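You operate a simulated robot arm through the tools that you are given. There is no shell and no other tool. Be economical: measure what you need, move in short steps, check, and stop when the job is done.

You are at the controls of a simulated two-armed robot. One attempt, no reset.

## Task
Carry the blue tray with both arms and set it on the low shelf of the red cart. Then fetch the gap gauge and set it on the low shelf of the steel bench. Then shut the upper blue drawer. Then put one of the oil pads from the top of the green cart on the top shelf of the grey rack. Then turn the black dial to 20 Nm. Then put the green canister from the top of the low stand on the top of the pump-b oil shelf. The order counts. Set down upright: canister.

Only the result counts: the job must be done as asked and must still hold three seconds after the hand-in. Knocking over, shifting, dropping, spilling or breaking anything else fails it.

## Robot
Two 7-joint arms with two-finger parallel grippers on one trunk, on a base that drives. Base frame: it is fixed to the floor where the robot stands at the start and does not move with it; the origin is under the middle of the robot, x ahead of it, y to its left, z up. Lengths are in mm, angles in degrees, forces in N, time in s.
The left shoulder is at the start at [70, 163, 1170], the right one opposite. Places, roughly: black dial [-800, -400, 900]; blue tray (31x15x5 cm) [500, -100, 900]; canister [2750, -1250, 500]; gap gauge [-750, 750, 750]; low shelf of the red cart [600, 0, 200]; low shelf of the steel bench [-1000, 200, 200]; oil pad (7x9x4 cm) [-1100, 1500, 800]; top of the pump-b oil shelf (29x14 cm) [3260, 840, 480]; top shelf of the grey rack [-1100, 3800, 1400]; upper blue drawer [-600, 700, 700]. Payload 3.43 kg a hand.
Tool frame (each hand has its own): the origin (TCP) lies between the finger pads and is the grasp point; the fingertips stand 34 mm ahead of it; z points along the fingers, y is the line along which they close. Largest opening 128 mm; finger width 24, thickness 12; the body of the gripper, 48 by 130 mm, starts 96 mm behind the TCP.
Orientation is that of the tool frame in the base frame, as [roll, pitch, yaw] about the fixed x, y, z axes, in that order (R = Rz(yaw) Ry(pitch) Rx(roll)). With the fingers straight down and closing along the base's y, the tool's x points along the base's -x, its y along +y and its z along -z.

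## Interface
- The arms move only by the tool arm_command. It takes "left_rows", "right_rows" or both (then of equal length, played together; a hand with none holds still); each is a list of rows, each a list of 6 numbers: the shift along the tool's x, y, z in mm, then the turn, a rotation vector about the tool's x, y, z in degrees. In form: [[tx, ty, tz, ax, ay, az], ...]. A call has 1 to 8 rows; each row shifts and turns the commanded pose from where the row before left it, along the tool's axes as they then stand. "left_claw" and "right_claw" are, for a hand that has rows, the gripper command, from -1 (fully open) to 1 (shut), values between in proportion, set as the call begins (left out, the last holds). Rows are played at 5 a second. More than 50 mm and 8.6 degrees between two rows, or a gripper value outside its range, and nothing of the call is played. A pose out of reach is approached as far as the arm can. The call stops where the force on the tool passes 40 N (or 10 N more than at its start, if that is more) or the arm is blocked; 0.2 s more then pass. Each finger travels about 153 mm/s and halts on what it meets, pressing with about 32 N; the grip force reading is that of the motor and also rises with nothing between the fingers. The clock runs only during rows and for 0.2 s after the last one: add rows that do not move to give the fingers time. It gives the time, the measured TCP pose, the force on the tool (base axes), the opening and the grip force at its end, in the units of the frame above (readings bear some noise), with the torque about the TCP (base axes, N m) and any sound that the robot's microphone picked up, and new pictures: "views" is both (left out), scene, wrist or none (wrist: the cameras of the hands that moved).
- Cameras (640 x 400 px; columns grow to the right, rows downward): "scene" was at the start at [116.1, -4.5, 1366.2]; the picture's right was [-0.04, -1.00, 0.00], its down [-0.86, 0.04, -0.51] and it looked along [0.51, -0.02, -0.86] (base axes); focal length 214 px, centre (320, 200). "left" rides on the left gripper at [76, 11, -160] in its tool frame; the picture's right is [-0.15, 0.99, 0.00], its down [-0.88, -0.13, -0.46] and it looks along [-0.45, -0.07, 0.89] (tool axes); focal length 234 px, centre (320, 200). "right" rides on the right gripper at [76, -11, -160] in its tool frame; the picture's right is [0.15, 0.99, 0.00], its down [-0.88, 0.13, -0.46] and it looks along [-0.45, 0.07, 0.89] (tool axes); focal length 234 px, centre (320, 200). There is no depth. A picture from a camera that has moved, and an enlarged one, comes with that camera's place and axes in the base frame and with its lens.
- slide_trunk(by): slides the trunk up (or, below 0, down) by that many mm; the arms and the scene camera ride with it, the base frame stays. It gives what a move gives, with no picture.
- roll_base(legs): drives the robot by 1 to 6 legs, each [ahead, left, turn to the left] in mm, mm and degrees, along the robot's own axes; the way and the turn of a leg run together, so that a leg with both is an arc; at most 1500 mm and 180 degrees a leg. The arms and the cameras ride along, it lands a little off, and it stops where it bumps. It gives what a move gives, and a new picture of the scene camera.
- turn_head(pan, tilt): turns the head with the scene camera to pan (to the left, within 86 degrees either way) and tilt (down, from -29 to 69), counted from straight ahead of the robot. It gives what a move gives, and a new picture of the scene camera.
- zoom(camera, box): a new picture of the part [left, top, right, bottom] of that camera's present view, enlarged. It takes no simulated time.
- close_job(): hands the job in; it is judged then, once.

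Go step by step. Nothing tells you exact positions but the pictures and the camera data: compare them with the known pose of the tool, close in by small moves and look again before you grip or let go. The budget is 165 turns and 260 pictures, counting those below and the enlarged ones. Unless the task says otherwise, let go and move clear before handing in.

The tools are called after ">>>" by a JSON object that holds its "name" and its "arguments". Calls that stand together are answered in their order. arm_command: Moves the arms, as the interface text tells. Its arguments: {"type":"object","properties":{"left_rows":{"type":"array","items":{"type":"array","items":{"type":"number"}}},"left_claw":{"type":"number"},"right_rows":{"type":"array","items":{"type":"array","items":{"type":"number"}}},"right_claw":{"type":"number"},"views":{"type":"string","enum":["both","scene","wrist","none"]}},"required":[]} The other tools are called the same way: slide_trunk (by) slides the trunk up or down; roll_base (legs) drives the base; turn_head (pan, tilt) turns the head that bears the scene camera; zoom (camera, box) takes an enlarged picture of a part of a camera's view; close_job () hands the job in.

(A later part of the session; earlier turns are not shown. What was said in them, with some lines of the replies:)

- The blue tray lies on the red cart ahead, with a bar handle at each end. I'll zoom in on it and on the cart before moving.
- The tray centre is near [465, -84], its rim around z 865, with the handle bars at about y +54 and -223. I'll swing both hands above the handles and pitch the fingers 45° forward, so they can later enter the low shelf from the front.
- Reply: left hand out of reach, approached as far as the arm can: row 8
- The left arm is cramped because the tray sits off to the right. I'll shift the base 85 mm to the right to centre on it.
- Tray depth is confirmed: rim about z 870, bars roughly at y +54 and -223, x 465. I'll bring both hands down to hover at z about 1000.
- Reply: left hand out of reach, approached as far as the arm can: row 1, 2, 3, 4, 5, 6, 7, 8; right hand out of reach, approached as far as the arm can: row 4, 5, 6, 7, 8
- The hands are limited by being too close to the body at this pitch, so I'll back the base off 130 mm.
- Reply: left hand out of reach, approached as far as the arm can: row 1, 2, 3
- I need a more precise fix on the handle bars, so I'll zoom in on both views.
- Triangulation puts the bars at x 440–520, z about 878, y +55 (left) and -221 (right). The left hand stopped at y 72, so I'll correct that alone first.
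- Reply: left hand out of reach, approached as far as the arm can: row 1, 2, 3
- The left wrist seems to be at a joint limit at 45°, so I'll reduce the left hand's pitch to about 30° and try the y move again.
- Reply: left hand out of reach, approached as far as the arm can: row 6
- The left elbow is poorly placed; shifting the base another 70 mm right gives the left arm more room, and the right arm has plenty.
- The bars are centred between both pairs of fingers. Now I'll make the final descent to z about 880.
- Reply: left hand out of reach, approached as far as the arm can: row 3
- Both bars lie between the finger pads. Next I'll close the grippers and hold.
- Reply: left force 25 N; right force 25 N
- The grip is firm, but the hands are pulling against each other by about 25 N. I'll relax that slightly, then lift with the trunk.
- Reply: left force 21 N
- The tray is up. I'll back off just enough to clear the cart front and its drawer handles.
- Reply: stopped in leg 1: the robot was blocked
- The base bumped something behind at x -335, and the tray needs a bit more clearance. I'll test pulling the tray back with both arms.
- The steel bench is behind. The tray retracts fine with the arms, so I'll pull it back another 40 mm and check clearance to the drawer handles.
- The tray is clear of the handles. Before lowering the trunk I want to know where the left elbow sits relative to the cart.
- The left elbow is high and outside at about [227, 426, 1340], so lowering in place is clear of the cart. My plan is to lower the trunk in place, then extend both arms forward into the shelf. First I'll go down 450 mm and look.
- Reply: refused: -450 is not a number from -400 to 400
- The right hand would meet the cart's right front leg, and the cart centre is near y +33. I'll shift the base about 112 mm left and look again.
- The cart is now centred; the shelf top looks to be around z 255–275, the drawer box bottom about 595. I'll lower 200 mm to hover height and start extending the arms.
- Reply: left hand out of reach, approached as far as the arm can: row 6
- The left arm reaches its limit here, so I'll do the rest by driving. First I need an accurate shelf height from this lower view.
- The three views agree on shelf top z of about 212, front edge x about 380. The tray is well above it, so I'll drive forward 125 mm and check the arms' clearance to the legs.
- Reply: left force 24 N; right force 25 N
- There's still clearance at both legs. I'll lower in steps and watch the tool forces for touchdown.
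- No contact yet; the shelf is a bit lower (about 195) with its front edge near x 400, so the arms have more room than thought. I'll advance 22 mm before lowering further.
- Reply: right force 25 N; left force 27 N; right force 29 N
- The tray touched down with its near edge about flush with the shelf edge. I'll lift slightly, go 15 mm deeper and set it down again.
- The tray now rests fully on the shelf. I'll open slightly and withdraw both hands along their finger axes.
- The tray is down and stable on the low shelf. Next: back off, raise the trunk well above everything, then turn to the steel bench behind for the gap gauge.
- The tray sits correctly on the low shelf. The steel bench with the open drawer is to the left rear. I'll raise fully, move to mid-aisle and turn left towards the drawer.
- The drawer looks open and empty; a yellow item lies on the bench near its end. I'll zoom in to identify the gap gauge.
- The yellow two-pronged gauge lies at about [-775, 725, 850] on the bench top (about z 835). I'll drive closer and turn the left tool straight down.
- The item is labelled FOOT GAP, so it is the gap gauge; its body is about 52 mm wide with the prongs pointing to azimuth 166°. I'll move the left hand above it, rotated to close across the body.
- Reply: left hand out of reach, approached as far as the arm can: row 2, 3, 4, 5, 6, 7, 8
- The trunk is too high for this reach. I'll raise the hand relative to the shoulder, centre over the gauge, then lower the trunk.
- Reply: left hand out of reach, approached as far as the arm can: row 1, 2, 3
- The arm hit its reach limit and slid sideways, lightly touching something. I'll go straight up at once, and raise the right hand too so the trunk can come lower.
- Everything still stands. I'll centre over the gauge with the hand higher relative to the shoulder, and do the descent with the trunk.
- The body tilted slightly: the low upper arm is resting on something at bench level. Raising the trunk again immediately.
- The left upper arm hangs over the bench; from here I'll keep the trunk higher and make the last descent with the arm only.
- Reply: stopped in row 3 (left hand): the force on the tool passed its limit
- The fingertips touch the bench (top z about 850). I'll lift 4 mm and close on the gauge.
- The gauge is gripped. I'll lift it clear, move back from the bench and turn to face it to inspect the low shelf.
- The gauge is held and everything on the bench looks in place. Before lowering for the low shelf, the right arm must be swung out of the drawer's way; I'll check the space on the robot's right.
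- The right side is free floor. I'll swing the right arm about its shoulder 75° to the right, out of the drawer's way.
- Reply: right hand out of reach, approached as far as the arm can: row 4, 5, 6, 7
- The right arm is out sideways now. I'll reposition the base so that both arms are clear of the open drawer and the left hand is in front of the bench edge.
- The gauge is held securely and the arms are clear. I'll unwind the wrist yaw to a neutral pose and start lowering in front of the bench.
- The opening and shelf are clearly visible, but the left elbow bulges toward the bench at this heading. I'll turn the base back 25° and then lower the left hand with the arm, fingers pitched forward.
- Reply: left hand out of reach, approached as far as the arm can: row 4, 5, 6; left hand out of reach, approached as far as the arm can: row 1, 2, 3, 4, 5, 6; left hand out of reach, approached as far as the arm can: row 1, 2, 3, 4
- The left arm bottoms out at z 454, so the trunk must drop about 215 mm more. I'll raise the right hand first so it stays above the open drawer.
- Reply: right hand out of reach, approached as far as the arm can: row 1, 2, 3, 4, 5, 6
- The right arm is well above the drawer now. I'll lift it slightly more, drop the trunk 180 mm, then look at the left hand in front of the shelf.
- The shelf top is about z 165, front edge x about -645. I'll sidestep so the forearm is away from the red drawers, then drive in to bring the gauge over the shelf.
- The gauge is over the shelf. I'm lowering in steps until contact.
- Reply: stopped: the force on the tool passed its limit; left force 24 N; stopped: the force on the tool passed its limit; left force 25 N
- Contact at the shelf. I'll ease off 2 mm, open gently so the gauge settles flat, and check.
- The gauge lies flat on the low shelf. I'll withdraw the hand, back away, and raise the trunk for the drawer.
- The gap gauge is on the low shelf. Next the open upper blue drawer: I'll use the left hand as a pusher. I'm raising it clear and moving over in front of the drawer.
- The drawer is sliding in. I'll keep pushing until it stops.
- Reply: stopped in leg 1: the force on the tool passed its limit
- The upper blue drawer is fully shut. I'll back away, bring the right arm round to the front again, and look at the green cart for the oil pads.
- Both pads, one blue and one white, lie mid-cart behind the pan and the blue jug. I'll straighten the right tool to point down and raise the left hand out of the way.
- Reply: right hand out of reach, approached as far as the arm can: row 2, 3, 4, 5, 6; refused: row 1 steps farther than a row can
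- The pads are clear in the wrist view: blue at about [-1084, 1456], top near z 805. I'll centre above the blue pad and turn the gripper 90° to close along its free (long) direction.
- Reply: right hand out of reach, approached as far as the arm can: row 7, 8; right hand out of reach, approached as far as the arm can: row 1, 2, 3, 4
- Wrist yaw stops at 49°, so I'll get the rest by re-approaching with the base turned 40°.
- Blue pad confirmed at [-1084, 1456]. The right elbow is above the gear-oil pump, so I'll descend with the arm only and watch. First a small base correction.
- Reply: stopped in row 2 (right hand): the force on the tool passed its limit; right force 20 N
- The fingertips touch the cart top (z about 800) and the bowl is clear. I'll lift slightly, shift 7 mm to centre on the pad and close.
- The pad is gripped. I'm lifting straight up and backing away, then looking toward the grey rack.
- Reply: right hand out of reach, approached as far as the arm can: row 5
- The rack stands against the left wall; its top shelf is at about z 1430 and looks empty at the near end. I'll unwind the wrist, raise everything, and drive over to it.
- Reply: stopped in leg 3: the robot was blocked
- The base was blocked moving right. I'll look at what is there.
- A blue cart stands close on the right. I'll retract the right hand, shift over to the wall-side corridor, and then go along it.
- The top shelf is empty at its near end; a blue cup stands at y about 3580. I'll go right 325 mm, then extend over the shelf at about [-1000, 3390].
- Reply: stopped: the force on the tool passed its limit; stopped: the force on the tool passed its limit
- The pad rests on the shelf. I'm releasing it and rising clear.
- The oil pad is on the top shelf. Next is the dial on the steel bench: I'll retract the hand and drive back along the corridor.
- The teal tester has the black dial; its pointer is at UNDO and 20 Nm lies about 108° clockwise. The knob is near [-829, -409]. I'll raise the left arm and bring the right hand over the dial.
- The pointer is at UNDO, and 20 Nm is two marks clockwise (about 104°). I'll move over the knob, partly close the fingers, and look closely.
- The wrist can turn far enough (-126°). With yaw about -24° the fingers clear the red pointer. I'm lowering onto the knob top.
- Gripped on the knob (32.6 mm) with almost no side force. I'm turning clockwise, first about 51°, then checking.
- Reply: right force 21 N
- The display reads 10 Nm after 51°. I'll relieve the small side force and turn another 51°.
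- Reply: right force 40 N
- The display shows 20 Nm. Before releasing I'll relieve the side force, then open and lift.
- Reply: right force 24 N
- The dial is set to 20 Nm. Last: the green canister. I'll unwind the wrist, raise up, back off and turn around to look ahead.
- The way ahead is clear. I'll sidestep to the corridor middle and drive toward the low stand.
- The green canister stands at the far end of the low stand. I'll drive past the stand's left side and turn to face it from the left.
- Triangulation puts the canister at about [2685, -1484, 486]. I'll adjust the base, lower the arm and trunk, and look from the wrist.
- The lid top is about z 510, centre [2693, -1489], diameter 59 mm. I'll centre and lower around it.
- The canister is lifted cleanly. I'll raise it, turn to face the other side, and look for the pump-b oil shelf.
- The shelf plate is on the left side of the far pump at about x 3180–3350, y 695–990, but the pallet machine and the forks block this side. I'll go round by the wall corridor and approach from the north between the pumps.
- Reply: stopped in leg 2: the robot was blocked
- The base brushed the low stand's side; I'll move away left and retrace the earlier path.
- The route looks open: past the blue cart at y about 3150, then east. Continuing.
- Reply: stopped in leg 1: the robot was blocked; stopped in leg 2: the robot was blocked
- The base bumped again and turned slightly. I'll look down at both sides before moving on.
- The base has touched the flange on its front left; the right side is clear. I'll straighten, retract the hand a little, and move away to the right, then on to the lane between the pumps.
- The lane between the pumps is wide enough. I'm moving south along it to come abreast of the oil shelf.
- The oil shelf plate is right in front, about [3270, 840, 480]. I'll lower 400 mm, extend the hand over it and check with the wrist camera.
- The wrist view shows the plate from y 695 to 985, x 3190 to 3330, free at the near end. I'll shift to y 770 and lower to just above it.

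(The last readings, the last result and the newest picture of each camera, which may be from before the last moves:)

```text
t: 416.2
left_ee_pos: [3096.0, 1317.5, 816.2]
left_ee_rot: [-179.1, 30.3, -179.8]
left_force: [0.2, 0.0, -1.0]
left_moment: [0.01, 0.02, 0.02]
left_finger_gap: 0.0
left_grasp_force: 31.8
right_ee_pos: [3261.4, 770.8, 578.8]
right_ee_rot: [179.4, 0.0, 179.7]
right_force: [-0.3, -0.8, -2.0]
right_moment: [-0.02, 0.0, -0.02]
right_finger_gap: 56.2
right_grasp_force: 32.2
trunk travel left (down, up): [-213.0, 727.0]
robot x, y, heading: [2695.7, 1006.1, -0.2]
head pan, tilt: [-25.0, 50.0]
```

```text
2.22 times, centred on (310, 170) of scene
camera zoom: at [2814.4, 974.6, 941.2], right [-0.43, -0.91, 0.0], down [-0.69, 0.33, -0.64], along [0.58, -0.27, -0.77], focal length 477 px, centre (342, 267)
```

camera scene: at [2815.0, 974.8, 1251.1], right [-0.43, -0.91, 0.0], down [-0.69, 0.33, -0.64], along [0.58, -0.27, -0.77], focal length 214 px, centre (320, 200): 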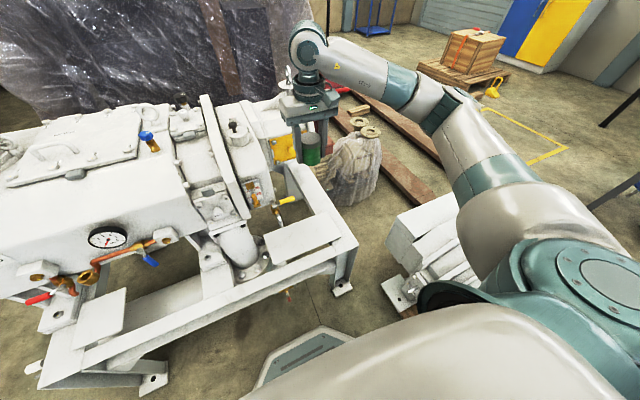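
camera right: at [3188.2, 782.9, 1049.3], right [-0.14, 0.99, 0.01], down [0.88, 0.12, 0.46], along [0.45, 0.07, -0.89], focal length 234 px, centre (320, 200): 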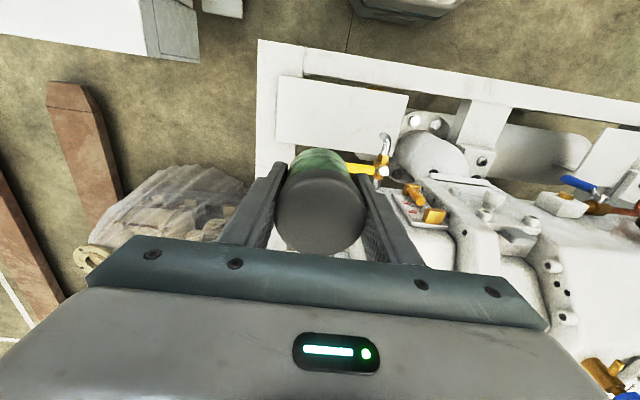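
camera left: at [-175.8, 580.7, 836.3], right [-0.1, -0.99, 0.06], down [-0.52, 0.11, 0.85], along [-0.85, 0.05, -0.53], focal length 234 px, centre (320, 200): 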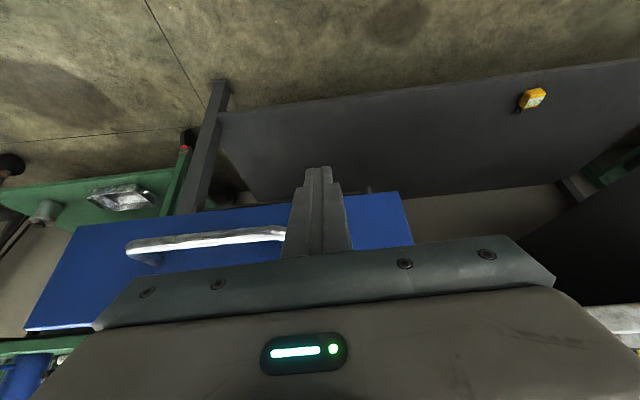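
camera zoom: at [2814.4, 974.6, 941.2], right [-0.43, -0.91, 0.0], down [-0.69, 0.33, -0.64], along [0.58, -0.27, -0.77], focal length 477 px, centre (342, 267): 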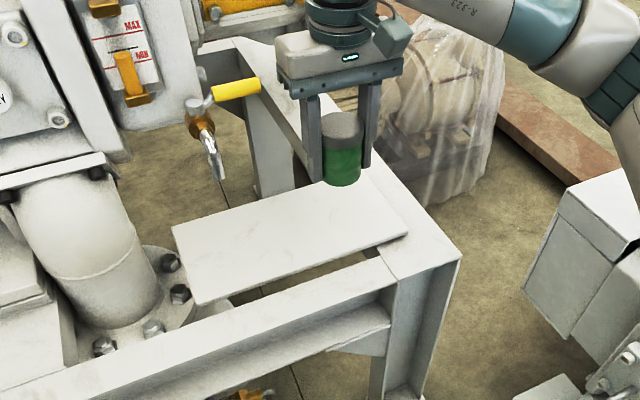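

The canister is centred over the plate. Lowering gently until contact.

>>> {"name": "slide_trunk", "arguments": {"by": -33}}

>>> {"name": "slide_trunk", "arguments": {"by": -5}}

>>> {"name": "slide_trunk", "arguments": {"by": -5}}

>>> {"name": "zoom", "arguments": {"camera": "scene", "box": [260, 80, 400, 210]}}

```text
t: 417.0
left_ee_pos: [3096.8, 1317.2, 783.0]
left_ee_rot: [-179.2, 30.2, -179.8]
left_force: [-0.1, 0.1, 1.1]
left_moment: [0.02, -0.02, 0.01]
left_finger_gap: 0.1
left_grasp_force: 32.4
right_ee_pos: [3260.4, 771.8, 546.0]
right_ee_rot: [179.4, 0.0, 179.7]
right_force: [0.2, -0.8, -1.0]
right_moment: [0.01, 0.01, 0.02]
right_finger_gap: 56.6
right_grasp_force: 32.0
trunk travel left (down, up): [-180.0, 760.0]
robot x, y, heading: [2695.7, 1008.5, -0.2]
head pan, tilt: [-25.0, 50.0]
```

```text
t: 417.5
left_ee_pos: [3096.7, 1318.0, 778.9]
left_ee_rot: [-179.2, 30.2, -179.8]
left_force: [-0.5, -0.5, 0.2]
left_moment: [0.02, -0.03, -0.02]
left_finger_gap: 0.1
left_grasp_force: 32.4
right_ee_pos: [3260.7, 770.0, 540.5]
right_ee_rot: [179.4, 0.0, 179.6]
right_force: [-0.7, -0.1, -1.2]
right_moment: [0.01, 0.05, 0.06]
right_finger_gap: 56.3
right_grasp_force: 32.1
trunk travel left (down, up): [-175.0, 765.0]
robot x, y, heading: [2698.5, 1006.3, -0.5]
head pan, tilt: [-25.0, 50.0]
```

```text
t: 418.1
left_ee_pos: [3096.1, 1317.4, 774.8]
left_ee_rot: [-179.3, 30.2, -179.9]
left_force: [0.4, -0.4, -0.1]
left_moment: [0.01, 0.01, -0.01]
left_finger_gap: 0.2
left_grasp_force: 32.7
right_ee_pos: [3261.1, 771.4, 535.8]
right_ee_rot: [179.5, 0.0, 179.8]
right_force: [-0.3, 0.3, -0.7]
right_moment: [-0.02, 0.01, 0.0]
right_finger_gap: 56.2
right_grasp_force: 32.3
trunk travel left (down, up): [-170.0, 770.0]
robot x, y, heading: [2694.1, 1007.1, -0.4]
head pan, tilt: [-25.0, 50.0]
```

```text
3.08 times, centred on (330, 145) of scene
camera zoom: at [2814.4, 974.6, 898.1], right [-0.43, -0.91, 0.0], down [-0.69, 0.33, -0.64], along [0.58, -0.27, -0.77], focal length 660 px, centre (289, 369)
```

zoom: 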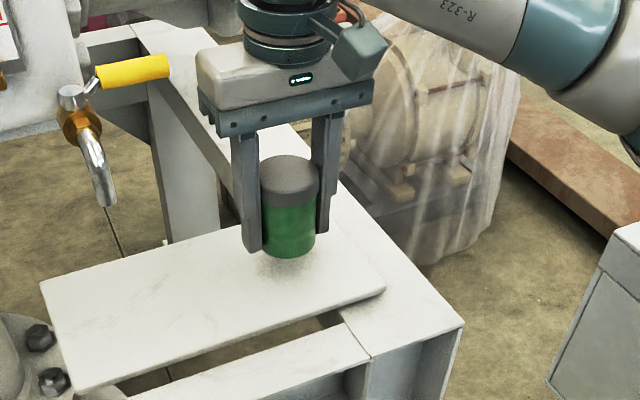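

>>> {"name": "slide_trunk", "arguments": {"by": -5}}

>>> {"name": "slide_trunk", "arguments": {"by": -5}}

>>> {"name": "slide_trunk", "arguments": {"by": -4}}

```text
t: 418.6
left_ee_pos: [3096.8, 1317.6, 769.1]
left_ee_rot: [-179.2, 30.2, -179.8]
left_force: [1.1, 0.5, -1.4]
left_moment: [-0.03, -0.03, 0.0]
left_finger_gap: 0.1
left_grasp_force: 31.9
right_ee_pos: [3260.7, 770.8, 531.4]
right_ee_rot: [179.5, -0.1, 179.6]
right_force: [0.1, 0.9, -1.3]
right_moment: [-0.01, 0.01, -0.01]
right_finger_gap: 56.4
right_grasp_force: 31.7
trunk travel left (down, up): [-165.0, 775.0]
robot x, y, heading: [2700.0, 1008.3, -0.5]
head pan, tilt: [-25.0, 50.0]
```

```text
t: 419.2
left_ee_pos: [3096.9, 1316.6, 763.8]
left_ee_rot: [-179.2, 30.2, -179.8]
left_force: [0.1, -0.6, 0.5]
left_moment: [-0.01, -0.02, 0.04]
left_finger_gap: 0.0
left_grasp_force: 31.4
right_ee_pos: [3260.5, 770.5, 525.8]
right_ee_rot: [179.5, 0.0, 179.7]
right_force: [-0.4, 0.8, -1.0]
right_moment: [-0.01, -0.05, 0.01]
right_finger_gap: 56.2
right_grasp_force: 32.0
trunk travel left (down, up): [-160.0, 780.0]
robot x, y, heading: [2694.0, 1008.7, -0.1]
head pan, tilt: [-25.0, 50.0]
```

```text
t: 419.7
left_ee_pos: [3096.1, 1318.8, 760.1]
left_ee_rot: [-179.2, 30.2, -179.8]
left_force: [0.6, -0.4, -0.3]
left_moment: [0.0, -0.02, 0.0]
left_finger_gap: 0.2
left_grasp_force: 32.0
right_ee_pos: [3261.2, 770.4, 522.0]
right_ee_rot: [179.3, 0.0, 179.7]
right_force: [0.8, -0.8, -0.6]
right_moment: [-0.02, -0.01, 0.02]
right_finger_gap: 56.6
right_grasp_force: 32.0
trunk travel left (down, up): [-156.0, 784.0]
robot x, y, heading: [2693.6, 1009.4, -0.1]
head pan, tilt: [-25.0, 50.0]
```

>>> {"name": "slide_trunk", "arguments": {"by": -4}}

>>> {"name": "slide_trunk", "arguments": {"by": -4}}

>>> {"name": "zoom", "arguments": {"camera": "scene", "box": [260, 80, 400, 210]}}

```text
t: 420.2
left_ee_pos: [3097.4, 1316.7, 755.3]
left_ee_rot: [-179.2, 30.2, -179.8]
left_force: [-0.2, -0.6, -0.1]
left_moment: [0.04, -0.01, -0.02]
left_finger_gap: 0.0
left_grasp_force: 32.4
right_ee_pos: [3260.1, 770.8, 518.5]
right_ee_rot: [179.4, 0.0, 179.6]
right_force: [0.3, -0.1, -0.6]
right_moment: [0.03, -0.02, -0.05]
right_finger_gap: 56.1
right_grasp_force: 32.8
trunk travel left (down, up): [-152.0, 788.0]
robot x, y, heading: [2695.0, 1008.8, -0.4]
head pan, tilt: [-25.0, 50.0]
```

```text
t: 420.8
left_ee_pos: [3097.1, 1317.5, 751.9]
left_ee_rot: [-179.2, 30.2, -179.8]
left_force: [0.7, -0.2, 0.0]
left_moment: [0.0, 0.01, 0.0]
left_finger_gap: 0.0
left_grasp_force: 32.3
right_ee_pos: [3260.5, 770.4, 512.7]
right_ee_rot: [179.4, 0.0, 179.6]
right_force: [0.8, 0.4, -1.3]
right_moment: [-0.02, 0.01, -0.01]
right_finger_gap: 56.2
right_grasp_force: 32.8
trunk travel left (down, up): [-148.0, 792.0]
robot x, y, heading: [2697.7, 1011.8, -0.1]
head pan, tilt: [-25.0, 50.0]
```

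```text
3.08 times, centred on (330, 145) of scene
camera zoom: at [2814.4, 974.6, 876.1], right [-0.43, -0.91, 0.0], down [-0.69, 0.33, -0.64], along [0.58, -0.27, -0.77], focal length 660 px, centre (289, 369)
```

zoom: 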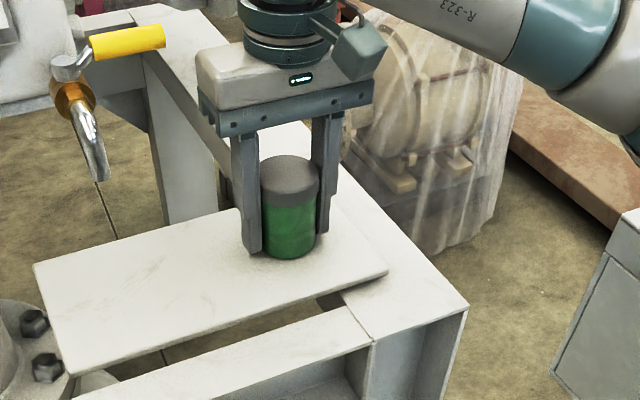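

>>> {"name": "slide_trunk", "arguments": {"by": -3}}

>>> {"name": "slide_trunk", "arguments": {"by": -3}}

>>> {"name": "slide_trunk", "arguments": {"by": -3}}

```text
t: 421.3
left_ee_pos: [3095.3, 1317.6, 748.9]
left_ee_rot: [-179.3, 30.1, -179.9]
left_force: [0.5, 0.5, 0.1]
left_moment: [0.02, 0.0, -0.01]
left_finger_gap: 0.2
left_grasp_force: 31.6
right_ee_pos: [3261.3, 769.9, 511.7]
right_ee_rot: [179.3, 0.3, 179.6]
right_force: [-0.1, -1.4, 9.9]
right_moment: [0.19, 0.02, 0.01]
right_finger_gap: 56.1
right_grasp_force: 32.5
trunk travel left (down, up): [-145.0, 795.0]
robot x, y, heading: [2696.0, 1009.6, -0.2]
head pan, tilt: [-25.0, 50.0]
```

```text
t: 421.8
left_ee_pos: [3095.5, 1318.0, 746.9]
left_ee_rot: [-179.1, 30.3, -179.7]
left_force: [0.6, -0.1, 0.4]
left_moment: [0.0, 0.03, 0.02]
left_finger_gap: 0.1
left_grasp_force: 32.2
right_ee_pos: [3261.7, 769.8, 510.8]
right_ee_rot: [179.4, 0.4, 179.7]
right_force: [5.3, -6.8, 31.3]
right_moment: [0.15, 0.12, 0.03]
right_finger_gap: 56.1
right_grasp_force: 32.1
trunk travel left (down, up): [-142.0, 798.0]
robot x, y, heading: [2698.4, 1011.9, -0.1]
head pan, tilt: [-25.0, 50.0]
```

```text
t: 422.2
left_ee_pos: [3095.7, 1318.0, 743.8]
left_ee_rot: [-179.2, 30.3, -179.8]
left_force: [-0.5, -0.3, 0.2]
left_moment: [-0.02, -0.05, -0.01]
left_finger_gap: 0.1
left_grasp_force: 32.2
right_ee_pos: [3260.1, 769.7, 509.9]
right_ee_rot: [179.4, 0.4, 179.6]
right_force: [-9.6, 1.8, 14.7]
right_moment: [-0.46, 0.49, -0.3]
right_finger_gap: 56.2
right_grasp_force: 32.2
trunk travel left (down, up): [-140.0, 800.0]
robot x, y, heading: [2696.2, 1010.6, -0.5]
head pan, tilt: [-25.0, 50.0]
stopped: the force on the tool passed its limit (the readings are from after the stop); the commanded pose is now the measured one
```

The canister stands on the plate. I'll ease the pressure by 3 mm and open the fingers.

>>> {"name": "slide_trunk", "arguments": {"by": 3}}

>>> {"name": "arm_command", "arguments": {"right_rows": [[0, 0, 0, 0, 0, 0], [0, 0, 0, 0, 0, 0], [0, 0, 0, 0, 0, 0]], "right_claw": -0.5, "views": "wrist"}}

```text
t: 422.8
left_ee_pos: [3098.0, 1316.3, 744.9]
left_ee_rot: [-179.1, 30.2, -179.8]
left_force: [0.5, -0.1, 0.2]
left_moment: [-0.01, 0.01, 0.03]
left_finger_gap: 0.2
left_grasp_force: 31.8
right_ee_pos: [3262.4, 770.4, 510.6]
right_ee_rot: [179.4, 0.3, 179.6]
right_force: [-1.8, 0.9, 0.0]
right_moment: [-0.03, 0.06, -0.06]
right_finger_gap: 56.1
right_grasp_force: 31.7
trunk travel left (down, up): [-143.0, 797.0]
robot x, y, heading: [2696.9, 1008.4, -0.1]
head pan, tilt: [-25.0, 50.0]
```

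```text
t: 423.6
left_ee_pos: [3096.8, 1316.1, 747.2]
left_ee_rot: [-179.1, 30.1, -179.7]
left_force: [0.1, -0.3, 0.1]
left_moment: [-0.02, -0.01, 0.0]
left_finger_gap: 0.1
left_grasp_force: 31.7
right_ee_pos: [3261.2, 769.9, 509.9]
right_ee_rot: [179.3, 0.3, 179.7]
right_force: [1.5, -0.4, 0.2]
right_moment: [-0.02, -0.02, 0.01]
right_finger_gap: 95.8
right_grasp_force: 0.1
trunk travel left (down, up): [-143.0, 797.0]
robot x, y, heading: [2700.1, 1010.5, 0.1]
head pan, tilt: [-25.0, 50.0]
camera right: at [3186.1, 758.0, 670.5], right [-0.14, 0.99, 0.01], down [0.88, 0.12, 0.46], along [0.46, 0.07, -0.89], focal length 234 px, centre (320, 200)
```

right: 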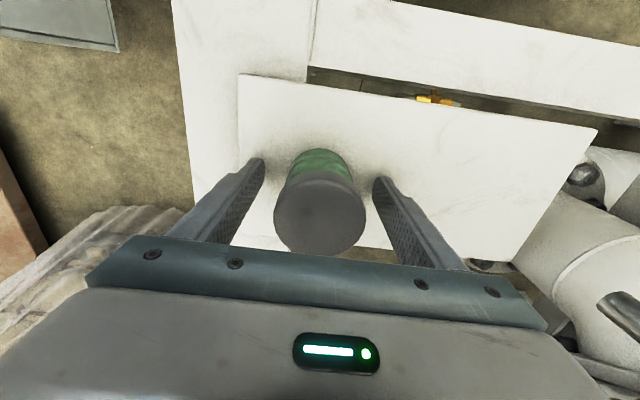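

Released and standing upright. I'm raising straight up with the trunk and checking.

>>> {"name": "slide_trunk", "arguments": {"by": 300}}

>>> {"name": "turn_head", "arguments": {"pan": -25, "tilt": 55}}

```text
t: 426.6
left_ee_pos: [3097.0, 1317.3, 1046.0]
left_ee_rot: [-179.2, 30.0, -179.8]
left_force: [-0.2, 0.0, 0.2]
left_moment: [0.02, -0.02, -0.03]
left_finger_gap: 0.1
left_grasp_force: 31.8
right_ee_pos: [3261.7, 770.5, 810.9]
right_ee_rot: [179.5, 0.2, 179.6]
right_force: [-0.3, -0.1, 0.8]
right_moment: [0.02, 0.0, -0.01]
right_finger_gap: 96.0
right_grasp_force: 0.0
trunk travel left (down, up): [-443.0, 497.0]
robot x, y, heading: [2699.0, 1008.6, -0.6]
head pan, tilt: [-25.0, 50.0]
```

```text
t: 427.2
left_ee_pos: [3096.6, 1316.5, 1046.7]
left_ee_rot: [-179.2, 30.2, -179.8]
left_force: [-0.1, -0.4, -0.5]
left_moment: [0.0, 0.05, 0.03]
left_finger_gap: 0.0
left_grasp_force: 32.0
right_ee_pos: [3260.8, 770.2, 809.9]
right_ee_rot: [179.4, 0.2, 179.7]
right_force: [-0.4, 0.0, -0.3]
right_moment: [0.01, 0.06, -0.02]
right_finger_gap: 95.8
right_grasp_force: 0.1
trunk travel left (down, up): [-443.0, 497.0]
robot x, y, heading: [2695.0, 1008.5, -0.1]
head pan, tilt: [-25.0, 55.0]
camera scene: at [2810.1, 976.6, 1164.2], right [-0.43, -0.91, 0.0], down [-0.74, 0.35, -0.57], along [0.52, -0.24, -0.82], focal length 214 px, centre (320, 200)
```

scene: 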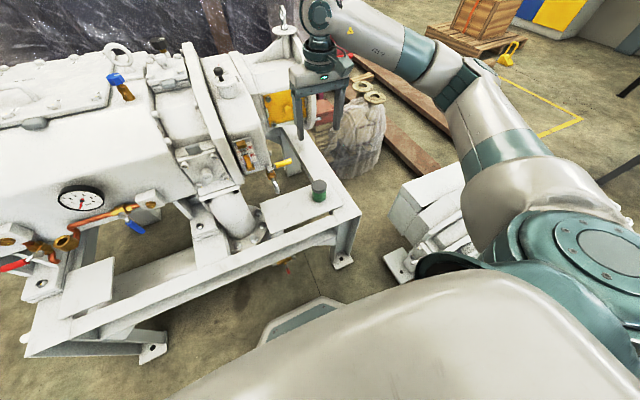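

The canister stands upright on the pump-b oil shelf, the hands are clear, and all six steps are done, so I am handing in.

>>> {"name": "close_job", "arguments": {}}

```text
The job is handed in.
```

I handed the job in with all six steps done in the order you asked. I don't have the judge's result.

1. **Tray:** it is on the low shelf of the red cart, carried there with both arms.
2. **Gap gauge:** it lies flat on the low shelf of the steel bench.
3. **Upper blue drawer:** it is shut fully to its stop.
4. **Oil pad:** the blue pad from the green cart is on the top shelf of the grey rack.
5. **Black dial:** it is turned to 20 Nm, and the tester display read 20 Nm after I let go.
6. **Canister:** it stands upright on the top of the pump-b oil shelf.

There were some unplanned contacts, any of which could count against the result if something moved:
- **Base:** it was blocked on the bench, beside the blue cart and beside the low stand. It also caught on what I took to be a loose flange on the floor near the red shelving. I did not go back to check whether any of these shifted.
- **Left arm:** the upper arm rested on something at bench height while I was reaching for the gauge, and the left hand lightly touched something there as well. The bench looked undisturbed in the later pictures.
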